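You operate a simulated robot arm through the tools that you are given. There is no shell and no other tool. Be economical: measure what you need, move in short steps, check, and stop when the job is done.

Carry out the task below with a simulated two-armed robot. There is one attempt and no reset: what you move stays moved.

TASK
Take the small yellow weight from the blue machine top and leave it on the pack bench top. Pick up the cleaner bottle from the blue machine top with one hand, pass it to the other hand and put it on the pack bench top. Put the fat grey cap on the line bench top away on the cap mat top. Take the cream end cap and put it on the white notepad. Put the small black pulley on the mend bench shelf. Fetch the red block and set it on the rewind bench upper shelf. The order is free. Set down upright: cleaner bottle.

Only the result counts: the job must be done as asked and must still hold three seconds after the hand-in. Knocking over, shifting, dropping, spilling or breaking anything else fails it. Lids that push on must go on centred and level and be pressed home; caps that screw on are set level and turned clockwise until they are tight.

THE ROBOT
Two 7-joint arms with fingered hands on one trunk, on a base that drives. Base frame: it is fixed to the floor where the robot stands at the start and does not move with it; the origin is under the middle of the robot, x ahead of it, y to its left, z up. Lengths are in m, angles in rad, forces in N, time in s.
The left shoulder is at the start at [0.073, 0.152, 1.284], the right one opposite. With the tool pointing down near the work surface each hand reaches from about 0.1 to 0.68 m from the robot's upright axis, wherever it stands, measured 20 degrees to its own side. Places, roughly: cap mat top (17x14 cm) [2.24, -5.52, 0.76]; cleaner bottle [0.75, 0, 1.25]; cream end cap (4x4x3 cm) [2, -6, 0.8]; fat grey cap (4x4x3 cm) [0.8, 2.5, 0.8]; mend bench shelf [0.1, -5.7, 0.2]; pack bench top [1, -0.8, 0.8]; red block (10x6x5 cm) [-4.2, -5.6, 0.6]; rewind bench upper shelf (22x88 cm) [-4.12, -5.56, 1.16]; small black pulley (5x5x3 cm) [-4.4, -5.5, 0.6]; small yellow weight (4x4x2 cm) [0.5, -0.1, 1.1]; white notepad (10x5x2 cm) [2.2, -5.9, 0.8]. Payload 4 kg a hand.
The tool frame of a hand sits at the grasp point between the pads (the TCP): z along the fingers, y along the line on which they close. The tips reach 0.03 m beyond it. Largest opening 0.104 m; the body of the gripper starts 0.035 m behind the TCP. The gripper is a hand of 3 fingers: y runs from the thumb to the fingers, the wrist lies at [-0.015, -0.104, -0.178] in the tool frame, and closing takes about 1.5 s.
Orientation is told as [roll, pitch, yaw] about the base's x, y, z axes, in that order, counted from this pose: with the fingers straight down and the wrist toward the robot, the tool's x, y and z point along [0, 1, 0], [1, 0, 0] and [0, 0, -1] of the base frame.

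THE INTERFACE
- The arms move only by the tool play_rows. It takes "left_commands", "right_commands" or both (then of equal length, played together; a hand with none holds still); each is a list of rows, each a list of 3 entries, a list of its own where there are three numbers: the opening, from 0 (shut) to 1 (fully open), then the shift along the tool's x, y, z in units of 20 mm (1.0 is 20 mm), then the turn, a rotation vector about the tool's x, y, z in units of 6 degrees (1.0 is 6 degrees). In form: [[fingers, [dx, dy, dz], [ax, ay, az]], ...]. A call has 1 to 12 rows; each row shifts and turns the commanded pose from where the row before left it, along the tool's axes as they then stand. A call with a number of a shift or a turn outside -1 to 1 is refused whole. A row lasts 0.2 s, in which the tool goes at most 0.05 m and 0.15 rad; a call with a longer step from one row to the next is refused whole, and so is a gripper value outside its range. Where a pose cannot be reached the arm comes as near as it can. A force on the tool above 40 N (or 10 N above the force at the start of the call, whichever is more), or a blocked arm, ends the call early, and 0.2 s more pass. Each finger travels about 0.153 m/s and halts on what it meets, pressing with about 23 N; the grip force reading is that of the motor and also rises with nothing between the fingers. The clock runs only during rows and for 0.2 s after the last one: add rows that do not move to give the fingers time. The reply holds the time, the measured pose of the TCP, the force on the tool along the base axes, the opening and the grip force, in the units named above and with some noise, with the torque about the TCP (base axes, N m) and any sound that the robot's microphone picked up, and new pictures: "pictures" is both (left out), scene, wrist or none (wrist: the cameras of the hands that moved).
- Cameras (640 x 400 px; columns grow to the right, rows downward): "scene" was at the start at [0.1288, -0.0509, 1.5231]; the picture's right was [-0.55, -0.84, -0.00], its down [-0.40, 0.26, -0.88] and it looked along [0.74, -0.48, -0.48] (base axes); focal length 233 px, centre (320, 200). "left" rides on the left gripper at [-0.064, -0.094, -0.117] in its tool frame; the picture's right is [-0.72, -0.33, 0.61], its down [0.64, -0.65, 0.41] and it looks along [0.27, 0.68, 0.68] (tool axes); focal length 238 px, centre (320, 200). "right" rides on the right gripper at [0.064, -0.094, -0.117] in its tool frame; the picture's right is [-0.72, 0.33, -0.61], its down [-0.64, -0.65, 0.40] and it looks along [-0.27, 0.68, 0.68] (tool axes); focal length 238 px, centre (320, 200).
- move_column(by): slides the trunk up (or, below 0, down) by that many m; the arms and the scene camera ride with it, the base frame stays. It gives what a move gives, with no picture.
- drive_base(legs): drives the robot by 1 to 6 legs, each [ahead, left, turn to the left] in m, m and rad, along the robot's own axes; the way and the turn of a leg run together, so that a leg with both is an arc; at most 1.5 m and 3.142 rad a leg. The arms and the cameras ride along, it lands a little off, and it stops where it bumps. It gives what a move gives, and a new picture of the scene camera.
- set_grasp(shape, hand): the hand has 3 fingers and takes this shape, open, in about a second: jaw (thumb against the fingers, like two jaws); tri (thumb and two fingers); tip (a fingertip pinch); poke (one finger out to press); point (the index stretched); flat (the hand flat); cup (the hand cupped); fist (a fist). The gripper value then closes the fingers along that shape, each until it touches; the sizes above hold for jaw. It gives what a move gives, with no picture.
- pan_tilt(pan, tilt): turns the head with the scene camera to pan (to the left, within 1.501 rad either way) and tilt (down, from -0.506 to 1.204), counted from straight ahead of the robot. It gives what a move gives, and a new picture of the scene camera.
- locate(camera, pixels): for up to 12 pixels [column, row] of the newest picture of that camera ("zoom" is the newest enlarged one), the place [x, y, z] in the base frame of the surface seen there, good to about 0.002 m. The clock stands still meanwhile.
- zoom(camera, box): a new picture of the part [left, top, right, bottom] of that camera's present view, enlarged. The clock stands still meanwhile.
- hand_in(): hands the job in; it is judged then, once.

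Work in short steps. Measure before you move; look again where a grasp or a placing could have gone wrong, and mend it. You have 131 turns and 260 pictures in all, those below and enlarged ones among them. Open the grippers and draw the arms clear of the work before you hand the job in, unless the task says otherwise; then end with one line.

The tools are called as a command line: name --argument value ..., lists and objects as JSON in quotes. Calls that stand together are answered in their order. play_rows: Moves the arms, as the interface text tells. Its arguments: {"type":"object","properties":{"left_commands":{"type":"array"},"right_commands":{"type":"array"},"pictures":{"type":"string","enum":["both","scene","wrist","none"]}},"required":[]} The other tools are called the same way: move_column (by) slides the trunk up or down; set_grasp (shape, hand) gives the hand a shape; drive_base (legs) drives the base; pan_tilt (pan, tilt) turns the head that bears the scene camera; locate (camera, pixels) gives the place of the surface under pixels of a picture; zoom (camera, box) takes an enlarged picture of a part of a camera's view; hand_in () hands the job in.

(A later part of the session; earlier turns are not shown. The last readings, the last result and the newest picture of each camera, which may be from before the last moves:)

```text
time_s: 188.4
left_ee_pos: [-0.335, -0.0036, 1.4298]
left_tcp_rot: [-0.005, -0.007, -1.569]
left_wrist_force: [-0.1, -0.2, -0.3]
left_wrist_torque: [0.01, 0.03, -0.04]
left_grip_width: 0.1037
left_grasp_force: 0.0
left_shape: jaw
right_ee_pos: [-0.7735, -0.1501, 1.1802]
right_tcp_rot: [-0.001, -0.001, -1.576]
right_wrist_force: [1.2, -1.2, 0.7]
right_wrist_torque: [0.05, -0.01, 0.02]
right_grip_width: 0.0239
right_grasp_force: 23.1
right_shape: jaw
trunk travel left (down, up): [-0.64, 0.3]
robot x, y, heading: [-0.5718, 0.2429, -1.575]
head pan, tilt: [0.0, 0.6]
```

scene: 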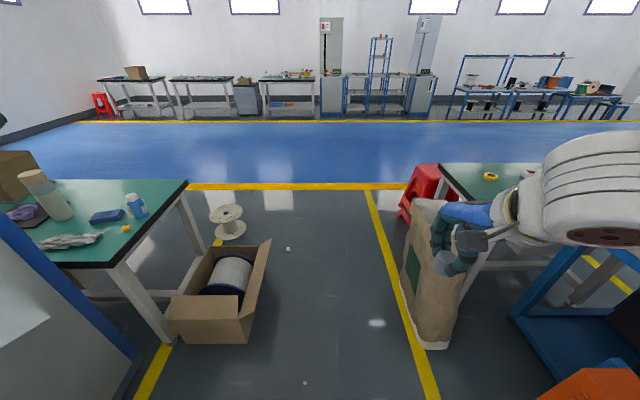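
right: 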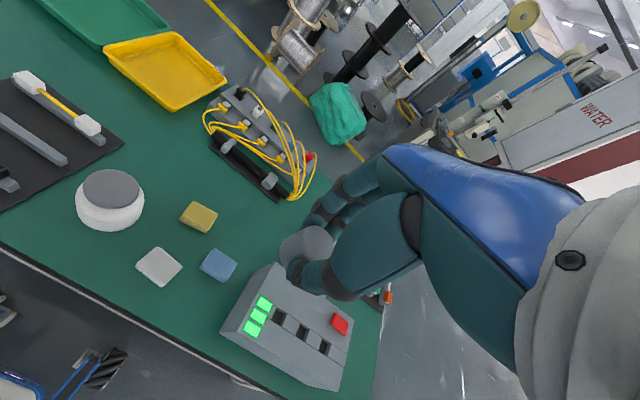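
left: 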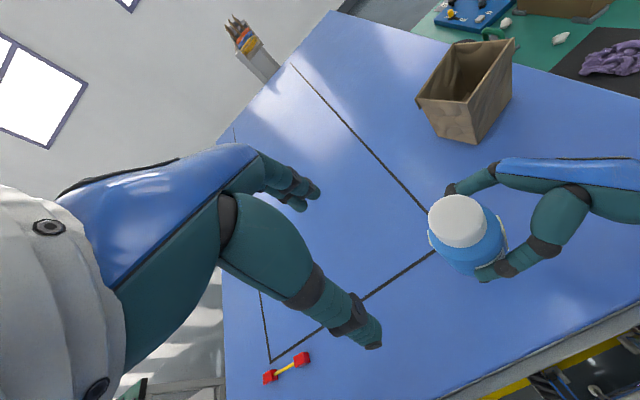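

I measure the carton, bag, stool and the small white bits on the floor to choose the driving lane.

locate --camera "scene" --pixels '[[268, 242], [250, 325], [402, 270], [425, 345], [288, 249], [305, 382], [410, 190], [402, 218], [245, 215], [330, 155], [250, 110], [150, 120]]'

zoom --camera "scene" --box '[80, 50, 330, 140]'

```text
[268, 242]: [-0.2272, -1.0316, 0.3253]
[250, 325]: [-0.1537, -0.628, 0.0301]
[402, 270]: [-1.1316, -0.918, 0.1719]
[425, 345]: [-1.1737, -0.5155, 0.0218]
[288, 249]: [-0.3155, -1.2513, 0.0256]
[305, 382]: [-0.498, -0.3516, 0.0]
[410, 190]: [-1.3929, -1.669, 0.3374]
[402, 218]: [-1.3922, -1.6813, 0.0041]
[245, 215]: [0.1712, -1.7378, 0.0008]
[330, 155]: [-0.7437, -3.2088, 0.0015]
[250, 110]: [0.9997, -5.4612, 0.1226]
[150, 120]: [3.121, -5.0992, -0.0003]
```

```text
2.56 times, centred on (205, 95) of scene
```

zoom: 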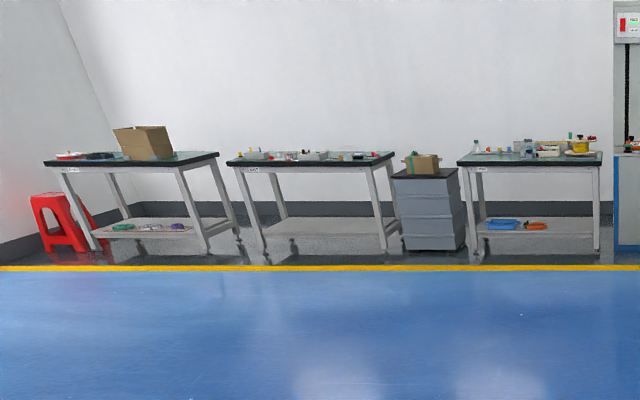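

The lane at x≈−0.69 is clear on both sides. I drive it, then strafe to x≈2.2 in front of the cap bench.

drive_base --legs '[[0, -0.12, 0], [1.5, 0, 0], [1.5, 0, 0], [0, 1.5, 0], [0, 1.4, 0], [1.4, 0, 0]]'

pan_tilt --pan 0 --tilt 0.55

```text
time_s: 223.7
left_ee_pos: [2.5903, -4.2222, 1.4294]
left_tcp_rot: [-0.005, -0.008, -1.518]
left_wrist_force: [0.1, 0.1, 0.3]
left_wrist_torque: [-0.01, 0.01, -0.01]
left_grip_width: 0.1036
left_grasp_force: 0.0
left_shape: jaw
right_ee_pos: [2.1584, -4.3901, 1.1794]
right_tcp_rot: [-0.002, -0.004, -1.526]
right_wrist_force: [-0.2, -0.1, 0.1]
right_wrist_torque: [0.0, 0.02, -0.05]
right_grip_width: 0.024
right_grasp_force: 23.1
right_shape: jaw
trunk travel left (down, up): [-0.64, 0.3]
robot x, y, heading: [2.3416, -3.9875, -1.523]
head pan, tilt: [0.0, 0.6]
```

scene: 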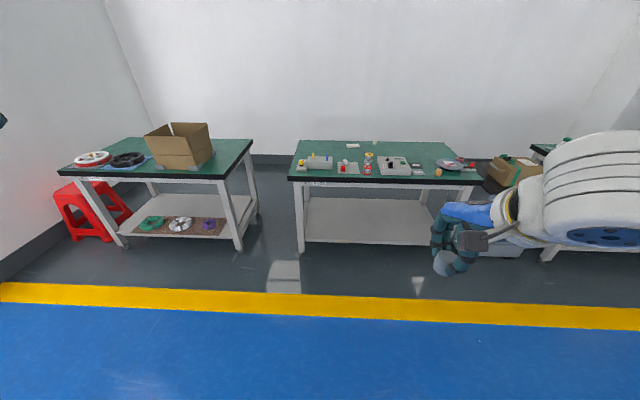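

```text
time_s: 224.3
left_ee_pos: [2.5892, -4.2219, 1.4292]
left_tcp_rot: [-0.006, -0.008, -1.52]
left_wrist_force: [-0.7, -0.1, -0.3]
left_wrist_torque: [0.01, 0.0, -0.01]
left_grip_width: 0.1038
left_grasp_force: 0.1
left_shape: jaw
right_ee_pos: [2.1572, -4.3918, 1.1788]
right_tcp_rot: [-0.002, -0.004, -1.525]
right_wrist_force: [0.1, -0.3, 0.1]
right_wrist_torque: [0.01, 0.03, 0.02]
right_grip_width: 0.0239
right_grasp_force: 23.0
right_shape: jaw
trunk travel left (down, up): [-0.64, 0.3]
robot x, y, heading: [2.3452, -3.9899, -1.524]
head pan, tilt: [0.0, 0.55]
```

scene: 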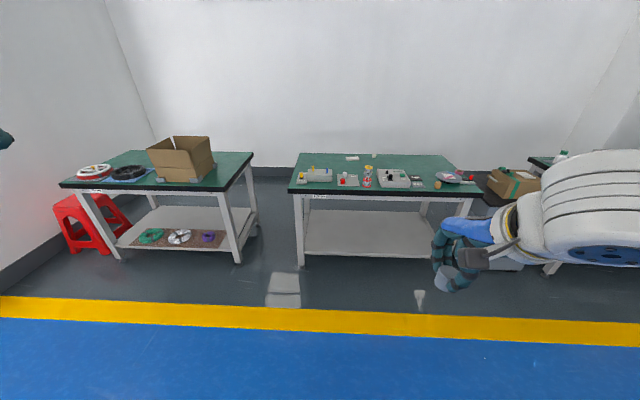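

The bench in the middle holds the caps. I enlarge it and measure its edges.

zoom --camera "scene" --box '[280, 145, 490, 215]'

locate --camera "scene" --pixels '[[292, 191], [478, 192], [352, 158], [375, 155], [348, 178], [368, 175], [394, 178], [438, 185], [416, 182], [318, 176], [300, 265]]'

```text
3.05 times, centred on (385, 180) of scene
```

zoom: 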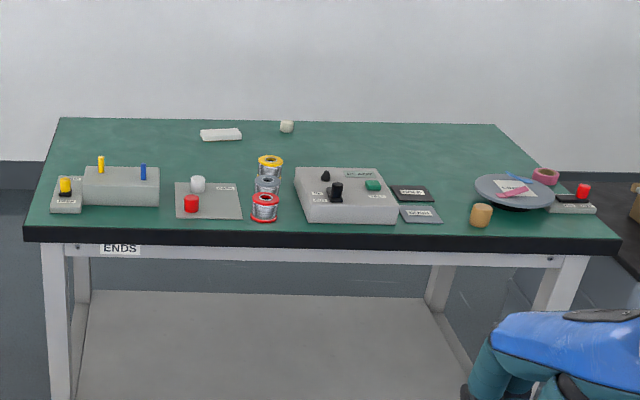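

```text
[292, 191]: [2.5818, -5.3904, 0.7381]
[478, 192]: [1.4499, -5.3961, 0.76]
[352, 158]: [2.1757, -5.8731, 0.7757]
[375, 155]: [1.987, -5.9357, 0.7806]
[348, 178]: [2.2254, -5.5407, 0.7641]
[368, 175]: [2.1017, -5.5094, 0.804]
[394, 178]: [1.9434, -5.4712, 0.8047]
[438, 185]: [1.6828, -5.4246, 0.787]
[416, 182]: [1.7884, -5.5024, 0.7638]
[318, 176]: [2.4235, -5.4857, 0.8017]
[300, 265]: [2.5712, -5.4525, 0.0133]
```

The bench spans x 1.45–2.58, front edge y −5.39. The mat is at (2.22,−5.53), the cream cap at (1.987,−5.936) and the notepad at (2.176,−5.873). I straighten up and drive forward to y≈−4.98.

drive_base --legs '[[0, 0, -0.047], [0.98, 0.03, 0]]'

move_column --by -0.18

pan_tilt --pan -0.15 --tilt 0.7

```text
time_s: 229.8
left_ee_pos: [2.6034, -5.2083, 1.43]
left_tcp_rot: [-0.007, -0.01, -1.577]
left_wrist_force: [0.1, -0.4, -0.4]
left_wrist_torque: [0.02, -0.04, 0.0]
left_grip_width: 0.1035
left_grasp_force: 0.0
left_shape: jaw
right_ee_pos: [2.1627, -5.3529, 1.1801]
right_tcp_rot: [-0.002, -0.004, -1.583]
right_wrist_force: [-0.3, 0.9, 0.7]
right_wrist_torque: [-0.01, 0.0, 0.02]
right_grip_width: 0.0239
right_grasp_force: 23.0
right_shape: jaw
trunk travel left (down, up): [-0.64, 0.3]
robot x, y, heading: [2.3682, -4.9623, -1.578]
head pan, tilt: [0.0, 0.55]
```

scene: 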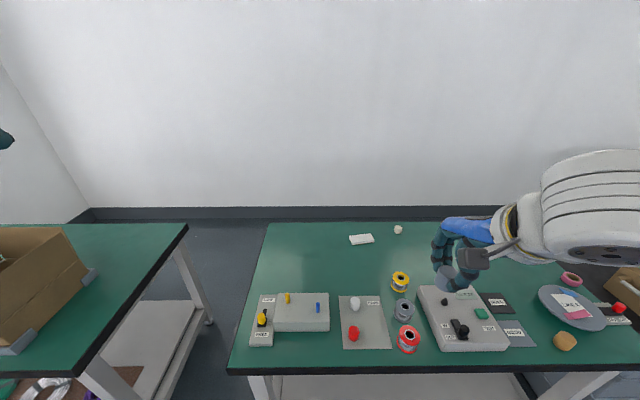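

```text
time_s: 231.8
left_ee_pos: [2.6034, -5.2075, 1.2498]
left_tcp_rot: [-0.003, -0.007, -1.578]
left_wrist_force: [-0.5, 0.2, -0.5]
left_wrist_torque: [0.0, 0.08, 0.0]
left_grip_width: 0.1039
left_grasp_force: 0.1
left_shape: jaw
right_ee_pos: [2.1643, -5.3543, 0.9985]
right_tcp_rot: [-0.002, -0.003, -1.582]
right_wrist_force: [-0.3, 0.4, 0.5]
right_wrist_torque: [0.01, 0.02, 0.01]
right_grip_width: 0.0238
right_grasp_force: 23.4
right_shape: jaw
trunk travel left (down, up): [-0.46, 0.48]
robot x, y, heading: [2.3662, -4.9621, -1.578]
head pan, tilt: [0.0, 0.55]
```

```text
time_s: 232.5
left_ee_pos: [2.6017, -5.2083, 1.2496]
left_tcp_rot: [-0.006, -0.008, -1.578]
left_wrist_force: [-0.6, 0.4, 0.1]
left_wrist_torque: [0.02, 0.04, 0.0]
left_grip_width: 0.1039
left_grasp_force: 0.1
left_shape: jaw
right_ee_pos: [2.1623, -5.3523, 1.0001]
right_tcp_rot: [-0.001, -0.004, -1.584]
right_wrist_force: [0.1, -0.1, 0.4]
right_wrist_torque: [0.0, -0.01, 0.01]
right_grip_width: 0.024
right_grasp_force: 23.0
right_shape: jaw
trunk travel left (down, up): [-0.46, 0.48]
robot x, y, heading: [2.3709, -4.9609, -1.577]
head pan, tilt: [-0.15, 0.7]
```

scene: 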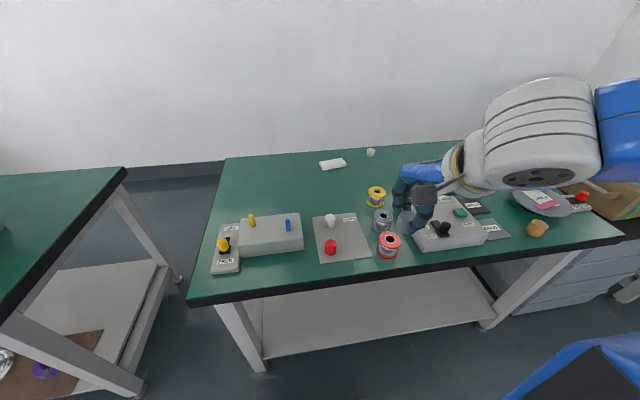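

I zoom on the mat and measure the free space on it.

zoom --camera "scene" --box '[290, 140, 450, 270]'

locate --camera "scene" --pixels '[[314, 218], [357, 214], [370, 255], [318, 262], [331, 217], [331, 247], [381, 218], [388, 243], [352, 240], [333, 164], [371, 153], [371, 150]]'

```text
3.08 times, centred on (370, 205) of scene
```

zoom: 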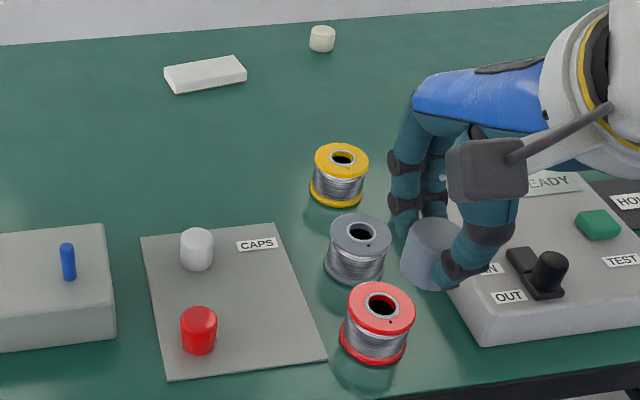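

```text
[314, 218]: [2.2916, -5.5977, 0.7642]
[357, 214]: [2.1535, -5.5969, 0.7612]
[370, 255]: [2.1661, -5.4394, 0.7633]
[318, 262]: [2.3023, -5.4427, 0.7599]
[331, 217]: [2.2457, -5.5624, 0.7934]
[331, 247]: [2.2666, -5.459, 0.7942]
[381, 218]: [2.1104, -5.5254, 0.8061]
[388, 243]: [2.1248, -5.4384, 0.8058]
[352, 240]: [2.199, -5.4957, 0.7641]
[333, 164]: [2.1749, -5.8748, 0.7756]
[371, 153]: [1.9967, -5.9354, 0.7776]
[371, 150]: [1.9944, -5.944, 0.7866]
```

The free spot on the mat is (2.190,−5.507), mat top 0.7635. I move above it and go down to z≈0.85.

play_rows --right_commands '[[0, [0.2, 1, 0], [0, 0, 0]], [0, [0.2, 1, 0], [0, 0, 0]], [0, [0.2, 1, 0], [0, 0, 0]], [0, [0.2, 1, 0], [0, 0, 0]], [0, [0.2, 1, 0.5], [0, 0, 0]], [0, [0.2, 1, 0.5], [0, 0, 0]], [0, [0.15, 1, 0.5], [0, 0, 0]], [0, [0, 0.75, 1], [0, 0, 0]], [0, [0, 0, 1], [0, 0, 0]], [0, [0, 0, 1], [0, 0, 0]], [0, [0, 0, 1], [0, 0, 0]], [0, [0, 0, 1], [0, 0, 0]]]' --pictures "both"

```text
time_s: 235.1
left_ee_pos: [2.6024, -5.2085, 1.2488]
left_tcp_rot: [-0.006, -0.01, -1.577]
left_wrist_force: [-0.1, -0.7, 0.3]
left_wrist_torque: [0.02, 0.01, -0.01]
left_grip_width: 0.1035
left_grasp_force: 0.1
left_shape: jaw
right_ee_pos: [2.1841, -5.5069, 0.8731]
right_tcp_rot: [0.001, -0.004, -1.582]
right_wrist_force: [0.8, -1.1, -0.3]
right_wrist_torque: [0.03, 0.01, 0.01]
right_grip_width: 0.0237
right_grasp_force: 23.2
right_shape: jaw
right hand out of reach, approached as far as the arm can: row 12
trunk travel left (down, up): [-0.46, 0.48]
robot x, y, heading: [2.3692, -4.957, -1.584]
head pan, tilt: [-0.15, 0.7]
```

scene: 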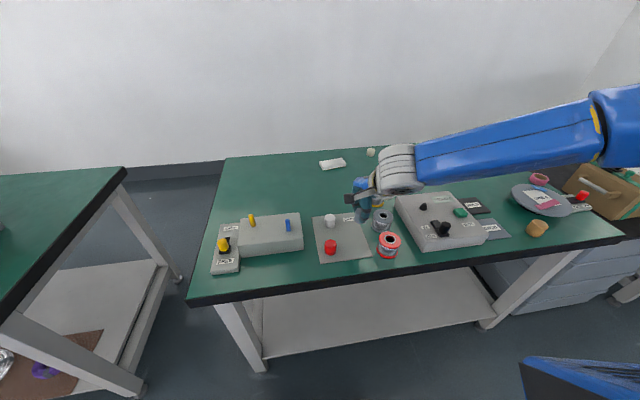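
right: 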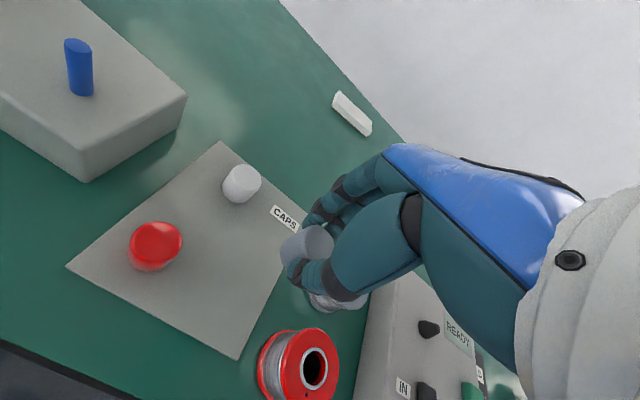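

The reach limit shows at row 12, so I lower the trunk 60 mm instead and check.

move_column --by -0.06

play_rows --right_commands '[[0, [0.4, 0, 0], [0, 0, 0]], [0, [0, 0, 0], [0, 0, 0]]]' --pictures "wrist"

zoom --camera "scene" --box '[290, 120, 450, 250]'

```text
time_s: 236.1
left_ee_pos: [2.6028, -5.2086, 1.1894]
left_tcp_rot: [-0.005, -0.008, -1.578]
left_wrist_force: [0.0, -0.3, 0.2]
left_wrist_torque: [0.0, -0.02, 0.01]
left_grip_width: 0.1038
left_grasp_force: 0.2
left_shape: jaw
right_ee_pos: [2.1844, -5.507, 0.8134]
right_tcp_rot: [0.0, -0.006, -1.581]
right_wrist_force: [0.7, 0.0, 0.2]
right_wrist_torque: [-0.01, -0.03, 0.0]
right_grip_width: 0.0237
right_grasp_force: 22.8
right_shape: jaw
trunk travel left (down, up): [-0.4, 0.54]
robot x, y, heading: [2.3701, -4.9614, -1.58]
head pan, tilt: [-0.15, 0.7]
```

```text
time_s: 236.7
left_ee_pos: [2.6024, -5.2078, 1.1892]
left_tcp_rot: [-0.006, -0.008, -1.578]
left_wrist_force: [-0.4, -0.4, -0.3]
left_wrist_torque: [-0.04, -0.01, -0.01]
left_grip_width: 0.1038
left_grasp_force: 0.0
left_shape: jaw
right_ee_pos: [2.189, -5.5036, 0.8161]
right_tcp_rot: [0.001, -0.005, -1.581]
right_wrist_force: [0.7, 0.1, 0.4]
right_wrist_torque: [0.0, 0.01, 0.03]
right_grip_width: 0.0238
right_grasp_force: 22.9
right_shape: jaw
right hand out of reach, approached as far as the arm can: row 1
trunk travel left (down, up): [-0.4, 0.54]
robot x, y, heading: [2.3728, -4.9616, -1.579]
head pan, tilt: [-0.15, 0.7]
```

right: 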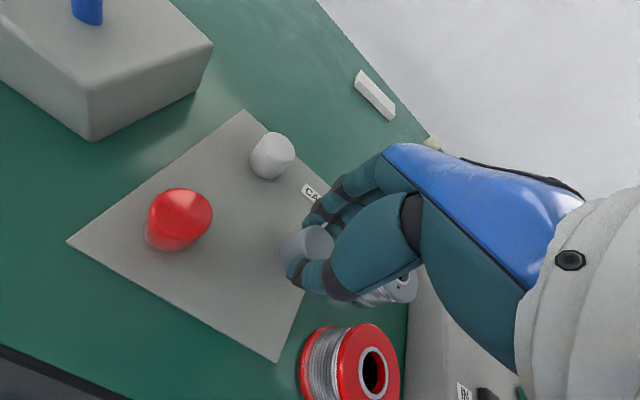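

```text
3.08 times, centred on (370, 185) of scene
```

zoom: 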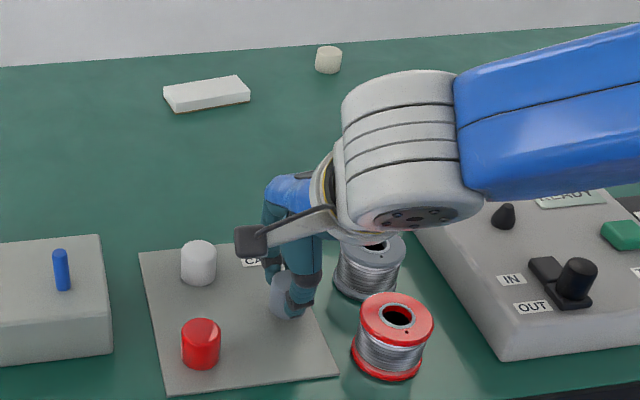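

Height 0.816, needing about 0.805. I lower the trunk 10.5 mm and release gently.

move_column --by -0.0105

play_rows --right_commands '[[0, [0, 0, 0], [0, 0, 0]], [0.25, [0, 0, 0], [0, 0, 0]], [0.35, [0, 0, 0], [0, 0, 0]], [0.45, [0, 0, 0], [0, 0, 0]], [0.5, [0, 0, 0], [0, 0, 0]], [0.5, [0, 0, -0.5], [0, 0, 0]], [0.5, [0, 0, -1], [0, 0, 0]], [0.5, [0, 0, -1], [0, 0, 0]], [0.5, [0, 0, -1], [0, 0, 0]], [0.7, [0, 0, -1], [0, 0, 0]], [1, [0, 0, -1], [0, 0, 0]]]' --pictures "wrist"

```text
time_s: 237.2
left_ee_pos: [2.6034, -5.2081, 1.1788]
left_tcp_rot: [-0.005, -0.009, -1.578]
left_wrist_force: [-0.2, -0.4, -0.3]
left_wrist_torque: [0.0, -0.02, 0.01]
left_grip_width: 0.1038
left_grasp_force: 0.0
left_shape: jaw
right_ee_pos: [2.1898, -5.5043, 0.8054]
right_tcp_rot: [-0.001, -0.005, -1.581]
right_wrist_force: [-0.2, 0.1, 0.1]
right_wrist_torque: [0.01, -0.01, -0.04]
right_grip_width: 0.0239
right_grasp_force: 23.1
right_shape: jaw
trunk travel left (down, up): [-0.39, 0.55]
robot x, y, heading: [2.3691, -4.961, -1.583]
head pan, tilt: [-0.15, 0.7]
```

```text
time_s: 239.7
left_ee_pos: [2.6034, -5.2081, 1.1783]
left_tcp_rot: [-0.006, -0.009, -1.578]
left_wrist_force: [0.7, 0.1, 0.0]
left_wrist_torque: [0.0, 0.0, 0.0]
left_grip_width: 0.1035
left_grasp_force: 0.1
left_shape: jaw
right_ee_pos: [2.1897, -5.5035, 0.9144]
right_tcp_rot: [0.001, -0.007, -1.581]
right_wrist_force: [-0.3, 0.2, 0.1]
right_wrist_torque: [0.0, -0.01, 0.01]
right_grip_width: 0.1039
right_grasp_force: 0.1
right_shape: jaw
trunk travel left (down, up): [-0.39, 0.55]
robot x, y, heading: [2.3678, -4.9557, -1.577]
head pan, tilt: [-0.15, 0.7]
```

right: 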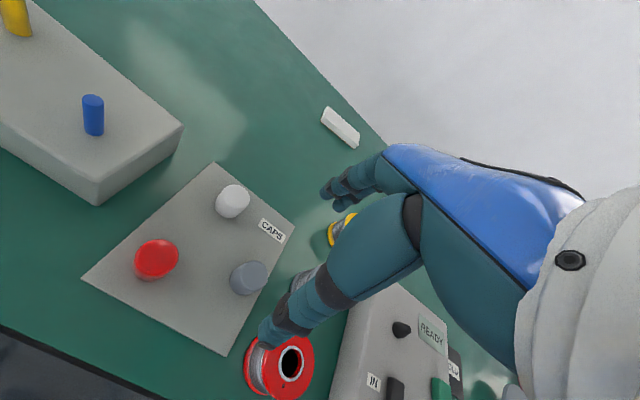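

The grey cap stands on the mat. Next is the cream cap at the rear of the bench (0.83+ m ahead), so I use a yawed, forward-pitched hand. I raise and yaw the hand, and drive to x≈2.09, y≈−5.06.

play_rows --right_commands '[[1, [0, 0, -1], [0, 0, -1]], [1, [0, 0, -1], [0, 0, -1]], [1, [0, 0, -1], [0, 0, -1]], [1, [0, 0, -0.7], [0, 0, -1]], [1, [0, 0, -0.7], [0, 0, -1]], [1, [0, 0, -0.7], [0, 0, -1]], [1, [0, 0, -0.7], [0, 0, -1]], [1, [0, 0, -0.7], [0, 0, -1]], [1, [0, 0, -0.5], [0, 0, -1]], [1, [0, 0, 0], [0, 0, -1]], [1, [0, 0, 0], [0, 0, -1]], [1, [0, 0, 0], [0, 0, -1]]]' --pictures "none"

play_rows --right_commands '[[1, [0, 0, 0], [0, -1, 0]], [1, [0, 0, 0], [0, -1, 0]], [1, [0, 0, 0], [0, -1, 0]], [1, [0, 0, 0], [0, -1, 0]], [1, [0, 0, 0], [0, -1, 0]], [1, [0, 0, 0], [0, -1, 0]], [1, [0, 0, 0], [0, -1, 0]], [1, [0, 0, 0], [0, -1, 0]]]' --pictures "none"

drive_base --legs '[[0, -0.28, 0], [0.1, 0, 0]]'

```text
time_s: 242.2
left_ee_pos: [2.6026, -5.2088, 1.1796]
left_tcp_rot: [-0.005, -0.009, -1.577]
left_wrist_force: [0.5, -0.1, 0.7]
left_wrist_torque: [0.0, 0.01, 0.01]
left_grip_width: 0.1036
left_grasp_force: 0.1
left_shape: jaw
right_ee_pos: [2.1884, -5.5027, 1.0548]
right_tcp_rot: [-0.005, -0.002, -0.321]
right_wrist_force: [0.6, 0.3, 0.2]
right_wrist_torque: [-0.02, -0.01, 0.04]
right_grip_width: 0.1041
right_grasp_force: 0.1
right_shape: jaw
trunk travel left (down, up): [-0.39, 0.55]
robot x, y, heading: [2.37, -4.9565, -1.577]
head pan, tilt: [-0.15, 0.7]
```

```text
time_s: 244.1
left_ee_pos: [2.603, -5.2064, 1.1798]
left_tcp_rot: [-0.006, -0.01, -1.577]
left_wrist_force: [-1.2, 0.3, 0.7]
left_wrist_torque: [0.02, -0.04, 0.0]
left_grip_width: 0.1039
left_grasp_force: 0.1
left_shape: jaw
right_ee_pos: [2.1872, -5.5015, 1.0556]
right_tcp_rot: [-0.843, -0.002, -0.326]
right_wrist_force: [0.3, 0.9, -0.3]
right_wrist_torque: [-0.02, 0.03, -0.01]
right_grip_width: 0.1039
right_grasp_force: 0.0
right_shape: jaw
trunk travel left (down, up): [-0.39, 0.55]
robot x, y, heading: [2.3663, -4.9603, -1.578]
head pan, tilt: [-0.15, 0.7]
```

```text
time_s: 246.8
left_ee_pos: [2.3309, -5.3057, 1.1772]
left_tcp_rot: [-0.009, -0.009, -1.573]
left_wrist_force: [0.5, -0.1, -0.2]
left_wrist_torque: [0.01, 0.0, 0.03]
left_grip_width: 0.1036
left_grasp_force: 0.1
left_shape: jaw
right_ee_pos: [1.9166, -5.6015, 1.0555]
right_tcp_rot: [-0.843, 0.001, -0.317]
right_wrist_force: [-0.4, 0.4, -0.1]
right_wrist_torque: [0.02, 0.01, 0.05]
right_grip_width: 0.1039
right_grasp_force: 0.0
right_shape: jaw
trunk travel left (down, up): [-0.39, 0.55]
robot x, y, heading: [2.0882, -5.058, -1.579]
head pan, tilt: [-0.15, 0.7]
```

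scene: 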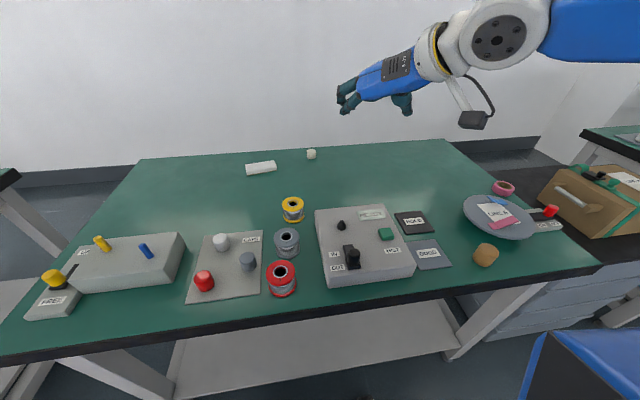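

No bump, and the orientation is reached. I measure the cream cap and notepad again.

zoom --camera "scene" --box '[230, 135, 340, 190]'

locate --camera "zoom" --pixels '[[472, 92], [450, 95], [495, 92], [470, 120], [180, 178], [90, 205], [265, 180], [250, 145], [85, 180], [180, 215], [470, 140], [560, 70]]'

```text
5.82 times, centred on (285, 162) of scene
```

zoom: 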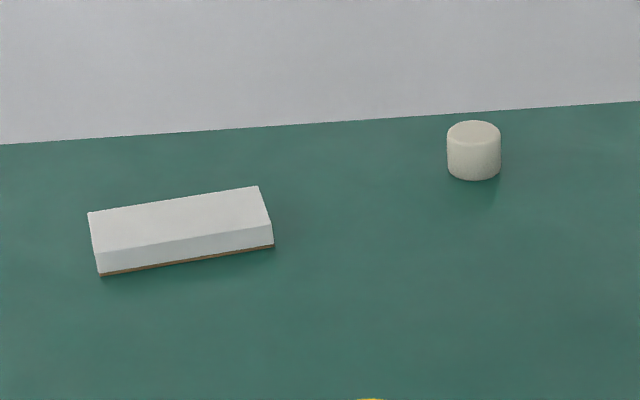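

```text
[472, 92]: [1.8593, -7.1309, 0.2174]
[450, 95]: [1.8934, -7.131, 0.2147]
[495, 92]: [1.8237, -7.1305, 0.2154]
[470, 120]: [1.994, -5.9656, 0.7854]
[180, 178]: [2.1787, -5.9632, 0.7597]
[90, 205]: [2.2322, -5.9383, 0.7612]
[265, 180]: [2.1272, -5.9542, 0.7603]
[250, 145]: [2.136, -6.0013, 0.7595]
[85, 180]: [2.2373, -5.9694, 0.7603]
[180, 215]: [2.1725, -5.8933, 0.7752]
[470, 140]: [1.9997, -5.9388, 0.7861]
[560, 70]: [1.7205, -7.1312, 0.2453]
```

The cream cap is centred at (1.996,−5.952), top 0.787. I extend the pitched hand toward it.

play_rows --right_commands '[[1, [0, 0.77, 1], [0, 0, 0]], [1, [0, 0.77, 1], [0, 0, 0]], [1, [0, 0.77, 1], [0, 0, 0]], [1, [0, 0.77, 1], [0, 0, 0]], [1, [0, 0.77, 1], [0, 0, 0]], [1, [0, 0.77, 1], [0, 0, 0]], [1, [0, 0.77, 1], [0, 0, 0]], [1, [0, 0.77, 1], [0, 0, 0]], [1, [0, 0.77, 1], [0, 0, 0]], [1, [0, 0.77, 1], [0, 0, 0]], [1, [0, 0.77, 1], [0, 0, 0]], [1, [0, 0.77, 1], [0, 0, 0]]]' --pictures "both"

```text
time_s: 249.3
left_ee_pos: [2.3262, -5.3043, 1.1798]
left_tcp_rot: [-0.004, -0.008, -1.572]
left_wrist_force: [0.5, -0.4, -0.2]
left_wrist_torque: [-0.02, -0.01, -0.03]
left_grip_width: 0.1038
left_grasp_force: 0.1
left_shape: jaw
right_ee_pos: [1.9622, -5.6967, 0.9904]
right_tcp_rot: [-0.842, -0.005, -0.318]
right_wrist_force: [0.2, 0.4, 0.1]
right_wrist_torque: [-0.04, 0.01, 0.03]
right_grip_width: 0.1038
right_grasp_force: 0.1
right_shape: jaw
right hand out of reach, approached as far as the arm can: row 6, 7, 8, 9, 10, 11, 12
trunk travel left (down, up): [-0.39, 0.55]
robot x, y, heading: [2.0925, -5.0574, -1.574]
head pan, tilt: [-0.15, 0.7]
```

scene: 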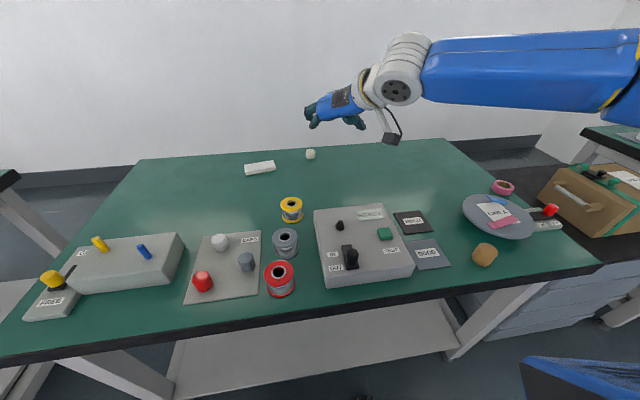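
right: 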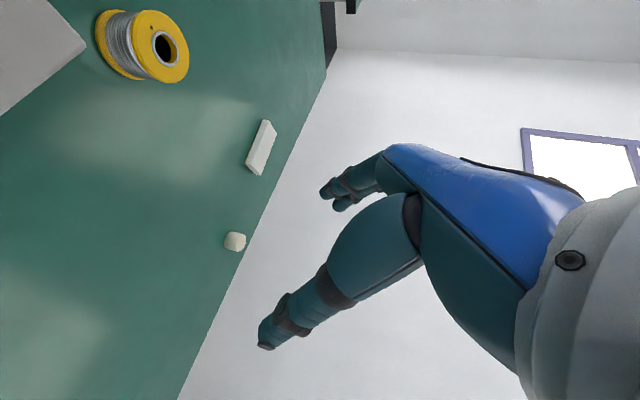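

The limit here is wrist flexion, not arm length. I pitch the fingers further forward (to about 72°), so that the arm can straighten, and try extending again.

play_rows --right_commands '[[1, [0, 0, 0], [0, -1, 0]], [1, [0, 0, 0], [0, -1, 0]], [1, [0, 0, 0], [0, -1, 0]], [1, [0, 0, 0], [0, -1, 0]], [1, [0.4, 0.7, 1], [0, 0, 0]], [1, [0.4, 0.7, 1], [0, 0, 0]], [1, [0.4, 0.7, 1], [0, 0, 0]], [1, [0.4, 0.7, 1], [0, 0, 0]], [1, [0.4, 0.7, 1], [0, 0, 0]], [1, [0.4, 0.7, 1], [0, 0, 0]]]' --pictures "scene"

```text
time_s: 251.6
left_ee_pos: [2.3248, -5.3044, 1.1799]
left_tcp_rot: [-0.006, -0.008, -1.571]
left_wrist_force: [0.1, 0.0, 0.7]
left_wrist_torque: [-0.01, -0.02, 0.01]
left_grip_width: 0.1038
left_grasp_force: 0.1
left_shape: jaw
right_ee_pos: [1.9246, -5.7323, 0.9491]
right_tcp_rot: [-1.259, -0.002, -0.317]
right_wrist_force: [-0.6, 0.5, 0.1]
right_wrist_torque: [-0.03, 0.01, -0.01]
right_grip_width: 0.1039
right_grasp_force: 0.0
right_shape: jaw
right hand out of reach, approached as far as the arm can: row 5, 6, 7, 8, 9, 10
trunk travel left (down, up): [-0.39, 0.55]
robot x, y, heading: [2.092, -5.0579, -1.577]
head pan, tilt: [-0.15, 0.7]
```

scene: 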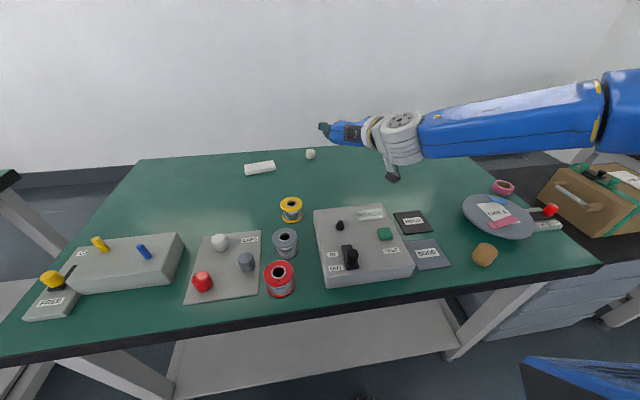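

I locate the elbow and forearm points to understand the arm's limits.

locate --camera "scene" --pixels '[[600, 90], [625, 110], [520, 105], [430, 130], [405, 130], [345, 130], [530, 380]]'

pan_tilt --pan -0.8 --tilt 0.5

```text
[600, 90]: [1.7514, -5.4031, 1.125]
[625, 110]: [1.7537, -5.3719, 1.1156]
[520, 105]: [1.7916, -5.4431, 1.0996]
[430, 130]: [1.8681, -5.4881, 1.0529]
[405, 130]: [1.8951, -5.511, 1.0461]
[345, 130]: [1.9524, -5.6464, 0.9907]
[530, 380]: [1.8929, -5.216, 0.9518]
```

```text
time_s: 252.6
left_ee_pos: [2.3258, -5.3058, 1.1786]
left_tcp_rot: [-0.006, -0.009, -1.571]
left_wrist_force: [0.4, -0.2, 0.0]
left_wrist_torque: [-0.01, -0.02, -0.01]
left_grip_width: 0.1034
left_grasp_force: 0.1
left_shape: jaw
right_ee_pos: [1.9249, -5.7323, 0.9479]
right_tcp_rot: [-1.261, -0.002, -0.318]
right_wrist_force: [0.0, -0.1, -0.7]
right_wrist_torque: [0.01, -0.04, -0.01]
right_grip_width: 0.1039
right_grasp_force: 0.1
right_shape: jaw
trunk travel left (down, up): [-0.39, 0.55]
robot x, y, heading: [2.0946, -5.0565, -1.576]
head pan, tilt: [-0.799, 0.499]
```

scene: 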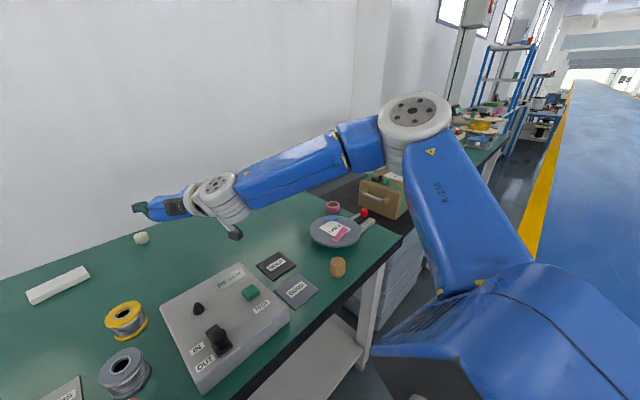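

I look straight down in front of the robot to find how far the base extends and how close it can get.

pan_tilt --pan 0 --tilt 1.2

```text
time_s: 253.7
left_ee_pos: [2.3255, -5.3044, 1.1796]
left_tcp_rot: [-0.004, -0.009, -1.571]
left_wrist_force: [-0.4, 0.4, 0.1]
left_wrist_torque: [-0.01, -0.03, -0.01]
left_grip_width: 0.1035
left_grasp_force: 0.0
left_shape: jaw
right_ee_pos: [1.9249, -5.7313, 0.9484]
right_tcp_rot: [-1.261, -0.002, -0.317]
right_wrist_force: [0.4, -0.1, -0.3]
right_wrist_torque: [0.01, 0.02, 0.0]
right_grip_width: 0.1036
right_grasp_force: 0.1
right_shape: jaw
trunk travel left (down, up): [-0.39, 0.55]
robot x, y, heading: [2.0889, -5.0653, -1.576]
head pan, tilt: [0.0, 1.201]
```

scene: 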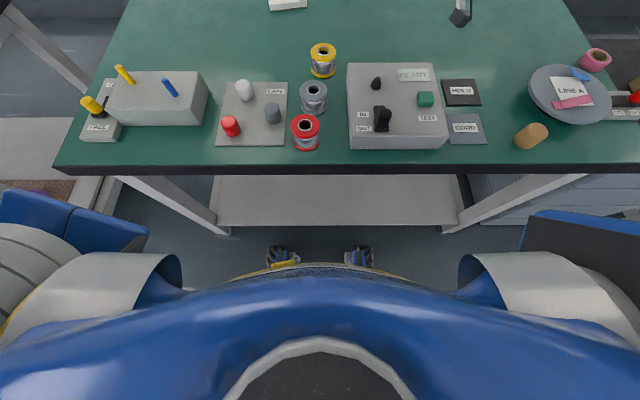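

locate --camera "scene" --pixels '[[283, 250], [358, 250], [320, 268], [270, 275], [340, 224], [340, 172], [180, 280], [210, 228], [480, 275], [320, 285], [372, 255], [290, 6]]'

```text
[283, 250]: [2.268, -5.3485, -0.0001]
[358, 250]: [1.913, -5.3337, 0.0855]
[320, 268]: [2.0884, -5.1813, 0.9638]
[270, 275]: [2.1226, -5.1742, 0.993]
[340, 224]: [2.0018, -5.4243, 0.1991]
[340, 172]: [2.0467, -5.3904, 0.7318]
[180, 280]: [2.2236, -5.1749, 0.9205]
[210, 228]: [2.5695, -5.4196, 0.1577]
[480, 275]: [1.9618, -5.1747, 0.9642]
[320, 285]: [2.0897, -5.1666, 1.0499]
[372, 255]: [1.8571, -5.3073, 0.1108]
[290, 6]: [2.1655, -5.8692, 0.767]
```

Wheels' front is at y≈−5.345, and the shelf edge at −5.424. The readings fit a minimum wrist bend, so tool-down with a low trunk should reach furthest. I undo the pitch and yaw, raising the hand.

play_rows --right_commands '[[1, [0, 0, -0.5], [0, 1, 0]], [1, [0, 0, -0.5], [0, 1, 0]], [1, [0, 0, -0.5], [0, 1, 0]], [1, [0, 0, -0.5], [0, 1, 0]], [1, [0, 0, -0.5], [0, 1, 0]], [1, [0, 0, -0.5], [0, 1, 0]], [1, [0, 0, -0.5], [0, 1, 0]], [1, [0, 0, -0.5], [0, 1, 0]], [1, [0, 0, -0.5], [0, 1, 0]], [1, [0, 0, -0.5], [0, 1, 0]], [1, [0, 0, -0.5], [0, 1, 0]], [1, [0, 0, -0.5], [0, 1, 0]]]' --pictures "none"

play_rows --right_commands '[[1, [0, 0, -0.5], [0, 0, 1]], [1, [0, 0, -0.5], [0, 0, 1]], [1, [0, 0, -0.5], [0, 0, 1]], [1, [0, 0, -0.5], [0, 0, 1]], [1, [0, 0, -0.5], [0, 0, 1]], [1, [0, 0, -0.5], [0, 0, 1]], [1, [0, 0, -0.5], [0, 0, 1]], [1, [0, 0, -0.5], [0, 0, 1]], [1, [0, 0, -0.5], [0, 0, 1]], [1, [0, 0, 0], [0, 0, 1]], [1, [0, 0, 0], [0, 0, 1]], [1, [0, 0, 0], [0, 0, 1]]]' --pictures "none"

drive_base --legs '[[0.065, 0.03, 0]]'

```text
time_s: 256.3
left_ee_pos: [2.3242, -5.3061, 1.1795]
left_tcp_rot: [-0.005, -0.008, -1.572]
left_wrist_force: [0.7, 0.0, -0.1]
left_wrist_torque: [0.04, 0.01, 0.0]
left_grip_width: 0.1036
left_grasp_force: 0.1
left_shape: jaw
right_ee_pos: [1.9213, -5.6186, 1.0269]
right_tcp_rot: [-0.003, -0.005, -0.317]
right_wrist_force: [1.0, -0.4, -0.1]
right_wrist_torque: [-0.01, 0.02, 0.04]
right_grip_width: 0.104
right_grasp_force: 0.1
right_shape: jaw
right hand out of reach, approached as far as the arm can: row 8, 9, 10, 11, 12
trunk travel left (down, up): [-0.39, 0.55]
robot x, y, heading: [2.0909, -5.0565, -1.574]
head pan, tilt: [0.0, 1.201]
```

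```text
time_s: 258.9
left_ee_pos: [2.3258, -5.3034, 1.178]
left_tcp_rot: [-0.005, -0.008, -1.57]
left_wrist_force: [0.4, 0.4, -0.4]
left_wrist_torque: [-0.02, -0.04, -0.04]
left_grip_width: 0.1037
left_grasp_force: 0.0
left_shape: jaw
right_ee_pos: [1.9054, -5.6193, 1.1235]
right_tcp_rot: [0.002, -0.007, -1.576]
right_wrist_force: [0.1, -0.2, -0.3]
right_wrist_torque: [-0.03, 0.0, 0.02]
right_grip_width: 0.104
right_grasp_force: 0.1
right_shape: jaw
right hand out of reach, approached as far as the arm can: row 11, 12
trunk travel left (down, up): [-0.39, 0.55]
robot x, y, heading: [2.0922, -5.052, -1.574]
head pan, tilt: [0.0, 1.201]
```

```text
time_s: 259.9
left_ee_pos: [2.3406, -5.3703, 1.1813]
left_tcp_rot: [0.006, -0.007, -1.568]
left_wrist_force: [-0.6, -0.4, 0.0]
left_wrist_torque: [0.03, -0.06, 0.03]
left_grip_width: 0.1036
left_grasp_force: 0.1
left_shape: jaw
right_ee_pos: [1.9208, -5.6847, 1.1218]
right_tcp_rot: [0.013, -0.005, -1.575]
right_wrist_force: [-0.2, 0.4, -0.3]
right_wrist_torque: [0.03, -0.05, 0.02]
right_grip_width: 0.1039
right_grasp_force: 0.1
right_shape: jaw
trunk travel left (down, up): [-0.39, 0.55]
robot x, y, heading: [2.1233, -5.1225, -1.571]
head pan, tilt: [0.0, 1.201]
```

scene: 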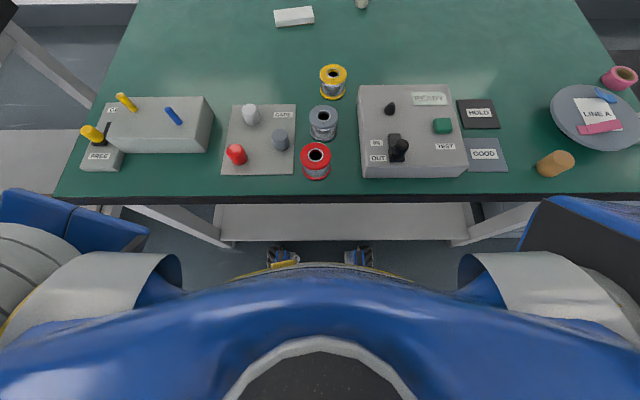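

I check the clearance of the upper-arm housings above the table before lowering the trunk, and re-measure the cap.

locate --camera "scene" --pixels '[[60, 200], [130, 235], [30, 240], [540, 215], [590, 205], [545, 245], [620, 240], [362, 3], [293, 15], [340, 196], [270, 248], [480, 270]]'

pan_tilt --pan -0.2 --tilt 0.75

```text
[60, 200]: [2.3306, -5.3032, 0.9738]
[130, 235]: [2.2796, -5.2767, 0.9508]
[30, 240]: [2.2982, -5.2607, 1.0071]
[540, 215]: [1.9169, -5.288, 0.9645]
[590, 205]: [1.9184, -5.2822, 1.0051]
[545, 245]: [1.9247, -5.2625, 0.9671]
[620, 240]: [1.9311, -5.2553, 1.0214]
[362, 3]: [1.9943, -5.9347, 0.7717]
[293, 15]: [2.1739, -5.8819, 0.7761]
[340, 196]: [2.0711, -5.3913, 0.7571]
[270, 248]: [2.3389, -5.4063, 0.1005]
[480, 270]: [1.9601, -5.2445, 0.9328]
```

```text
time_s: 260.8
left_ee_pos: [2.3514, -5.37, 1.1801]
left_tcp_rot: [-0.004, -0.009, -1.569]
left_wrist_force: [0.0, -0.6, 0.4]
left_wrist_torque: [0.04, 0.01, 0.0]
left_grip_width: 0.1036
left_grasp_force: 0.0
left_shape: jaw
right_ee_pos: [1.9297, -5.684, 1.122]
right_tcp_rot: [0.004, -0.006, -1.577]
right_wrist_force: [0.6, -1.1, -0.5]
right_wrist_torque: [0.02, -0.04, 0.01]
right_grip_width: 0.1037
right_grasp_force: 0.0
right_shape: jaw
trunk travel left (down, up): [-0.39, 0.55]
robot x, y, heading: [2.1188, -5.1256, -1.573]
head pan, tilt: [-0.201, 0.75]
```

scene: 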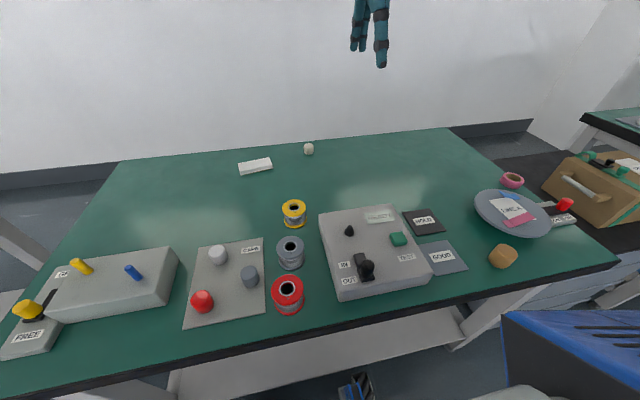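

Housings clear the table edge (front at y≈−5.30). I lower the trunk 0.16 m and extend the tool-down hand toward the cap.

move_column --by -0.16

play_rows --right_commands '[[1, [0.4, 1, 0], [0, 0, 0]], [1, [0.4, 1, 0], [0, 0, 0]], [1, [0.4, 1, 0], [0, 0, 0]], [1, [0.4, 1, 0], [0, 0, 0]], [1, [0.4, 1, 0], [0, 0, 0]], [1, [0.4, 1, 0], [0, 0, 0]], [1, [0.4, 1, 0], [0, 0, 0]], [1, [0.4, 1, 0], [0, 0, 0]], [1, [0, 1, 0], [0, 0, 0]], [1, [0, 1, 0], [0, 0, 0]]]' --pictures "scene"

```text
time_s: 262.7
left_ee_pos: [2.3525, -5.3694, 1.0187]
left_tcp_rot: [-0.002, -0.009, -1.571]
left_wrist_force: [0.2, -0.1, -0.2]
left_wrist_torque: [0.02, 0.0, -0.02]
left_grip_width: 0.104
left_grasp_force: 0.1
left_shape: jaw
right_ee_pos: [1.9312, -5.6837, 0.9629]
right_tcp_rot: [0.002, -0.006, -1.577]
right_wrist_force: [0.1, -0.1, 1.1]
right_wrist_torque: [-0.04, 0.02, -0.01]
right_grip_width: 0.1037
right_grasp_force: 0.0
right_shape: jaw
trunk travel left (down, up): [-0.23, 0.71]
robot x, y, heading: [2.1192, -5.1224, -1.574]
head pan, tilt: [-0.201, 0.75]
```

```text
time_s: 264.9
left_ee_pos: [2.3525, -5.3707, 1.0193]
left_tcp_rot: [-0.004, -0.008, -1.571]
left_wrist_force: [-0.3, -0.8, 0.7]
left_wrist_torque: [-0.03, 0.0, -0.02]
left_grip_width: 0.1038
left_grasp_force: 0.0
left_shape: jaw
right_ee_pos: [1.9313, -5.6842, 0.9629]
right_tcp_rot: [0.002, -0.006, -1.576]
right_wrist_force: [0.5, 0.1, -0.8]
right_wrist_torque: [-0.02, -0.03, 0.02]
right_grip_width: 0.104
right_grasp_force: 0.0
right_shape: jaw
right hand out of reach, approached as far as the arm can: row 1, 2, 3, 4, 5, 6, 7, 8, 9, 10
trunk travel left (down, up): [-0.23, 0.71]
robot x, y, heading: [2.1191, -5.1257, -1.577]
head pan, tilt: [-0.201, 0.75]
```

scene: 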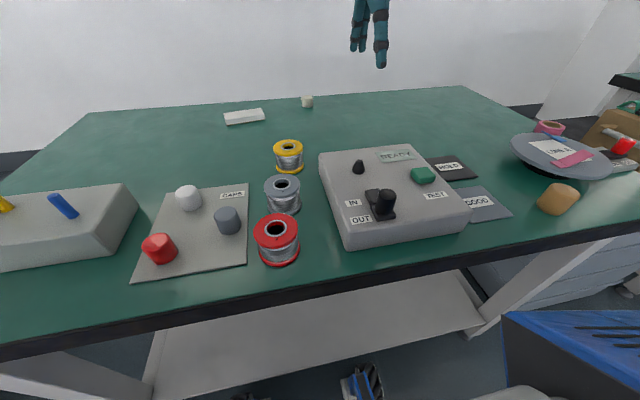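

The pose is at full stretch while high. I descend to z≈0.84 first, then extend again.

play_rows --right_commands '[[1, [0, 0, 1], [0, 0, 0]], [1, [0, 0, 1], [0, 0, 0]], [1, [0, 0, 1], [0, 0, 0]], [1, [0, 0, 1], [0, 0, 0]], [1, [0, 0, 1], [0, 0, 0]], [1, [0, 0, 1], [0, 0, 0]], [1, [0.4, 1, 0], [0, 0, 0]], [1, [0.4, 1, 0], [0, 0, 0]], [1, [0.4, 1, 0], [0, 0, 0]], [1, [0.4, 1, 0], [0, 0, 0]], [1, [0.4, 1, 0], [0, 0, 0]], [1, [0.4, 1, 0], [0, 0, 0]]]' --pictures "scene"

```text
time_s: 267.5
left_ee_pos: [2.3522, -5.3695, 1.0176]
left_tcp_rot: [-0.005, -0.01, -1.571]
left_wrist_force: [1.0, 0.0, 0.2]
left_wrist_torque: [-0.01, -0.04, 0.01]
left_grip_width: 0.1035
left_grasp_force: 0.0
left_shape: jaw
right_ee_pos: [1.9402, -5.7202, 0.8437]
right_tcp_rot: [0.001, -0.005, -1.575]
right_wrist_force: [0.3, -0.2, -0.7]
right_wrist_torque: [0.02, 0.03, -0.02]
right_grip_width: 0.104
right_grasp_force: 0.0
right_shape: jaw
right hand out of reach, approached as far as the arm can: row 8, 9, 10, 11, 12
trunk travel left (down, up): [-0.23, 0.71]
robot x, y, heading: [2.115, -5.1236, -1.571]
head pan, tilt: [-0.201, 0.75]
```

scene: 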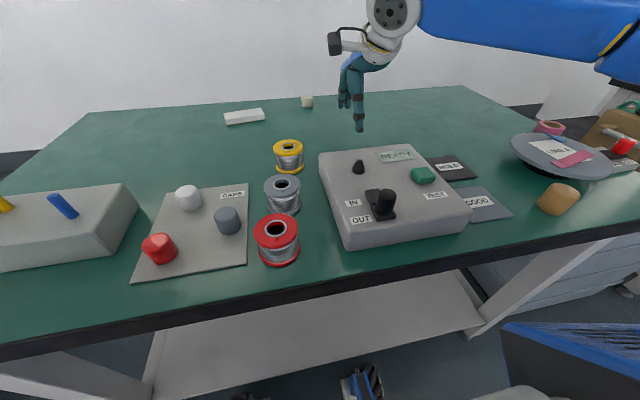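

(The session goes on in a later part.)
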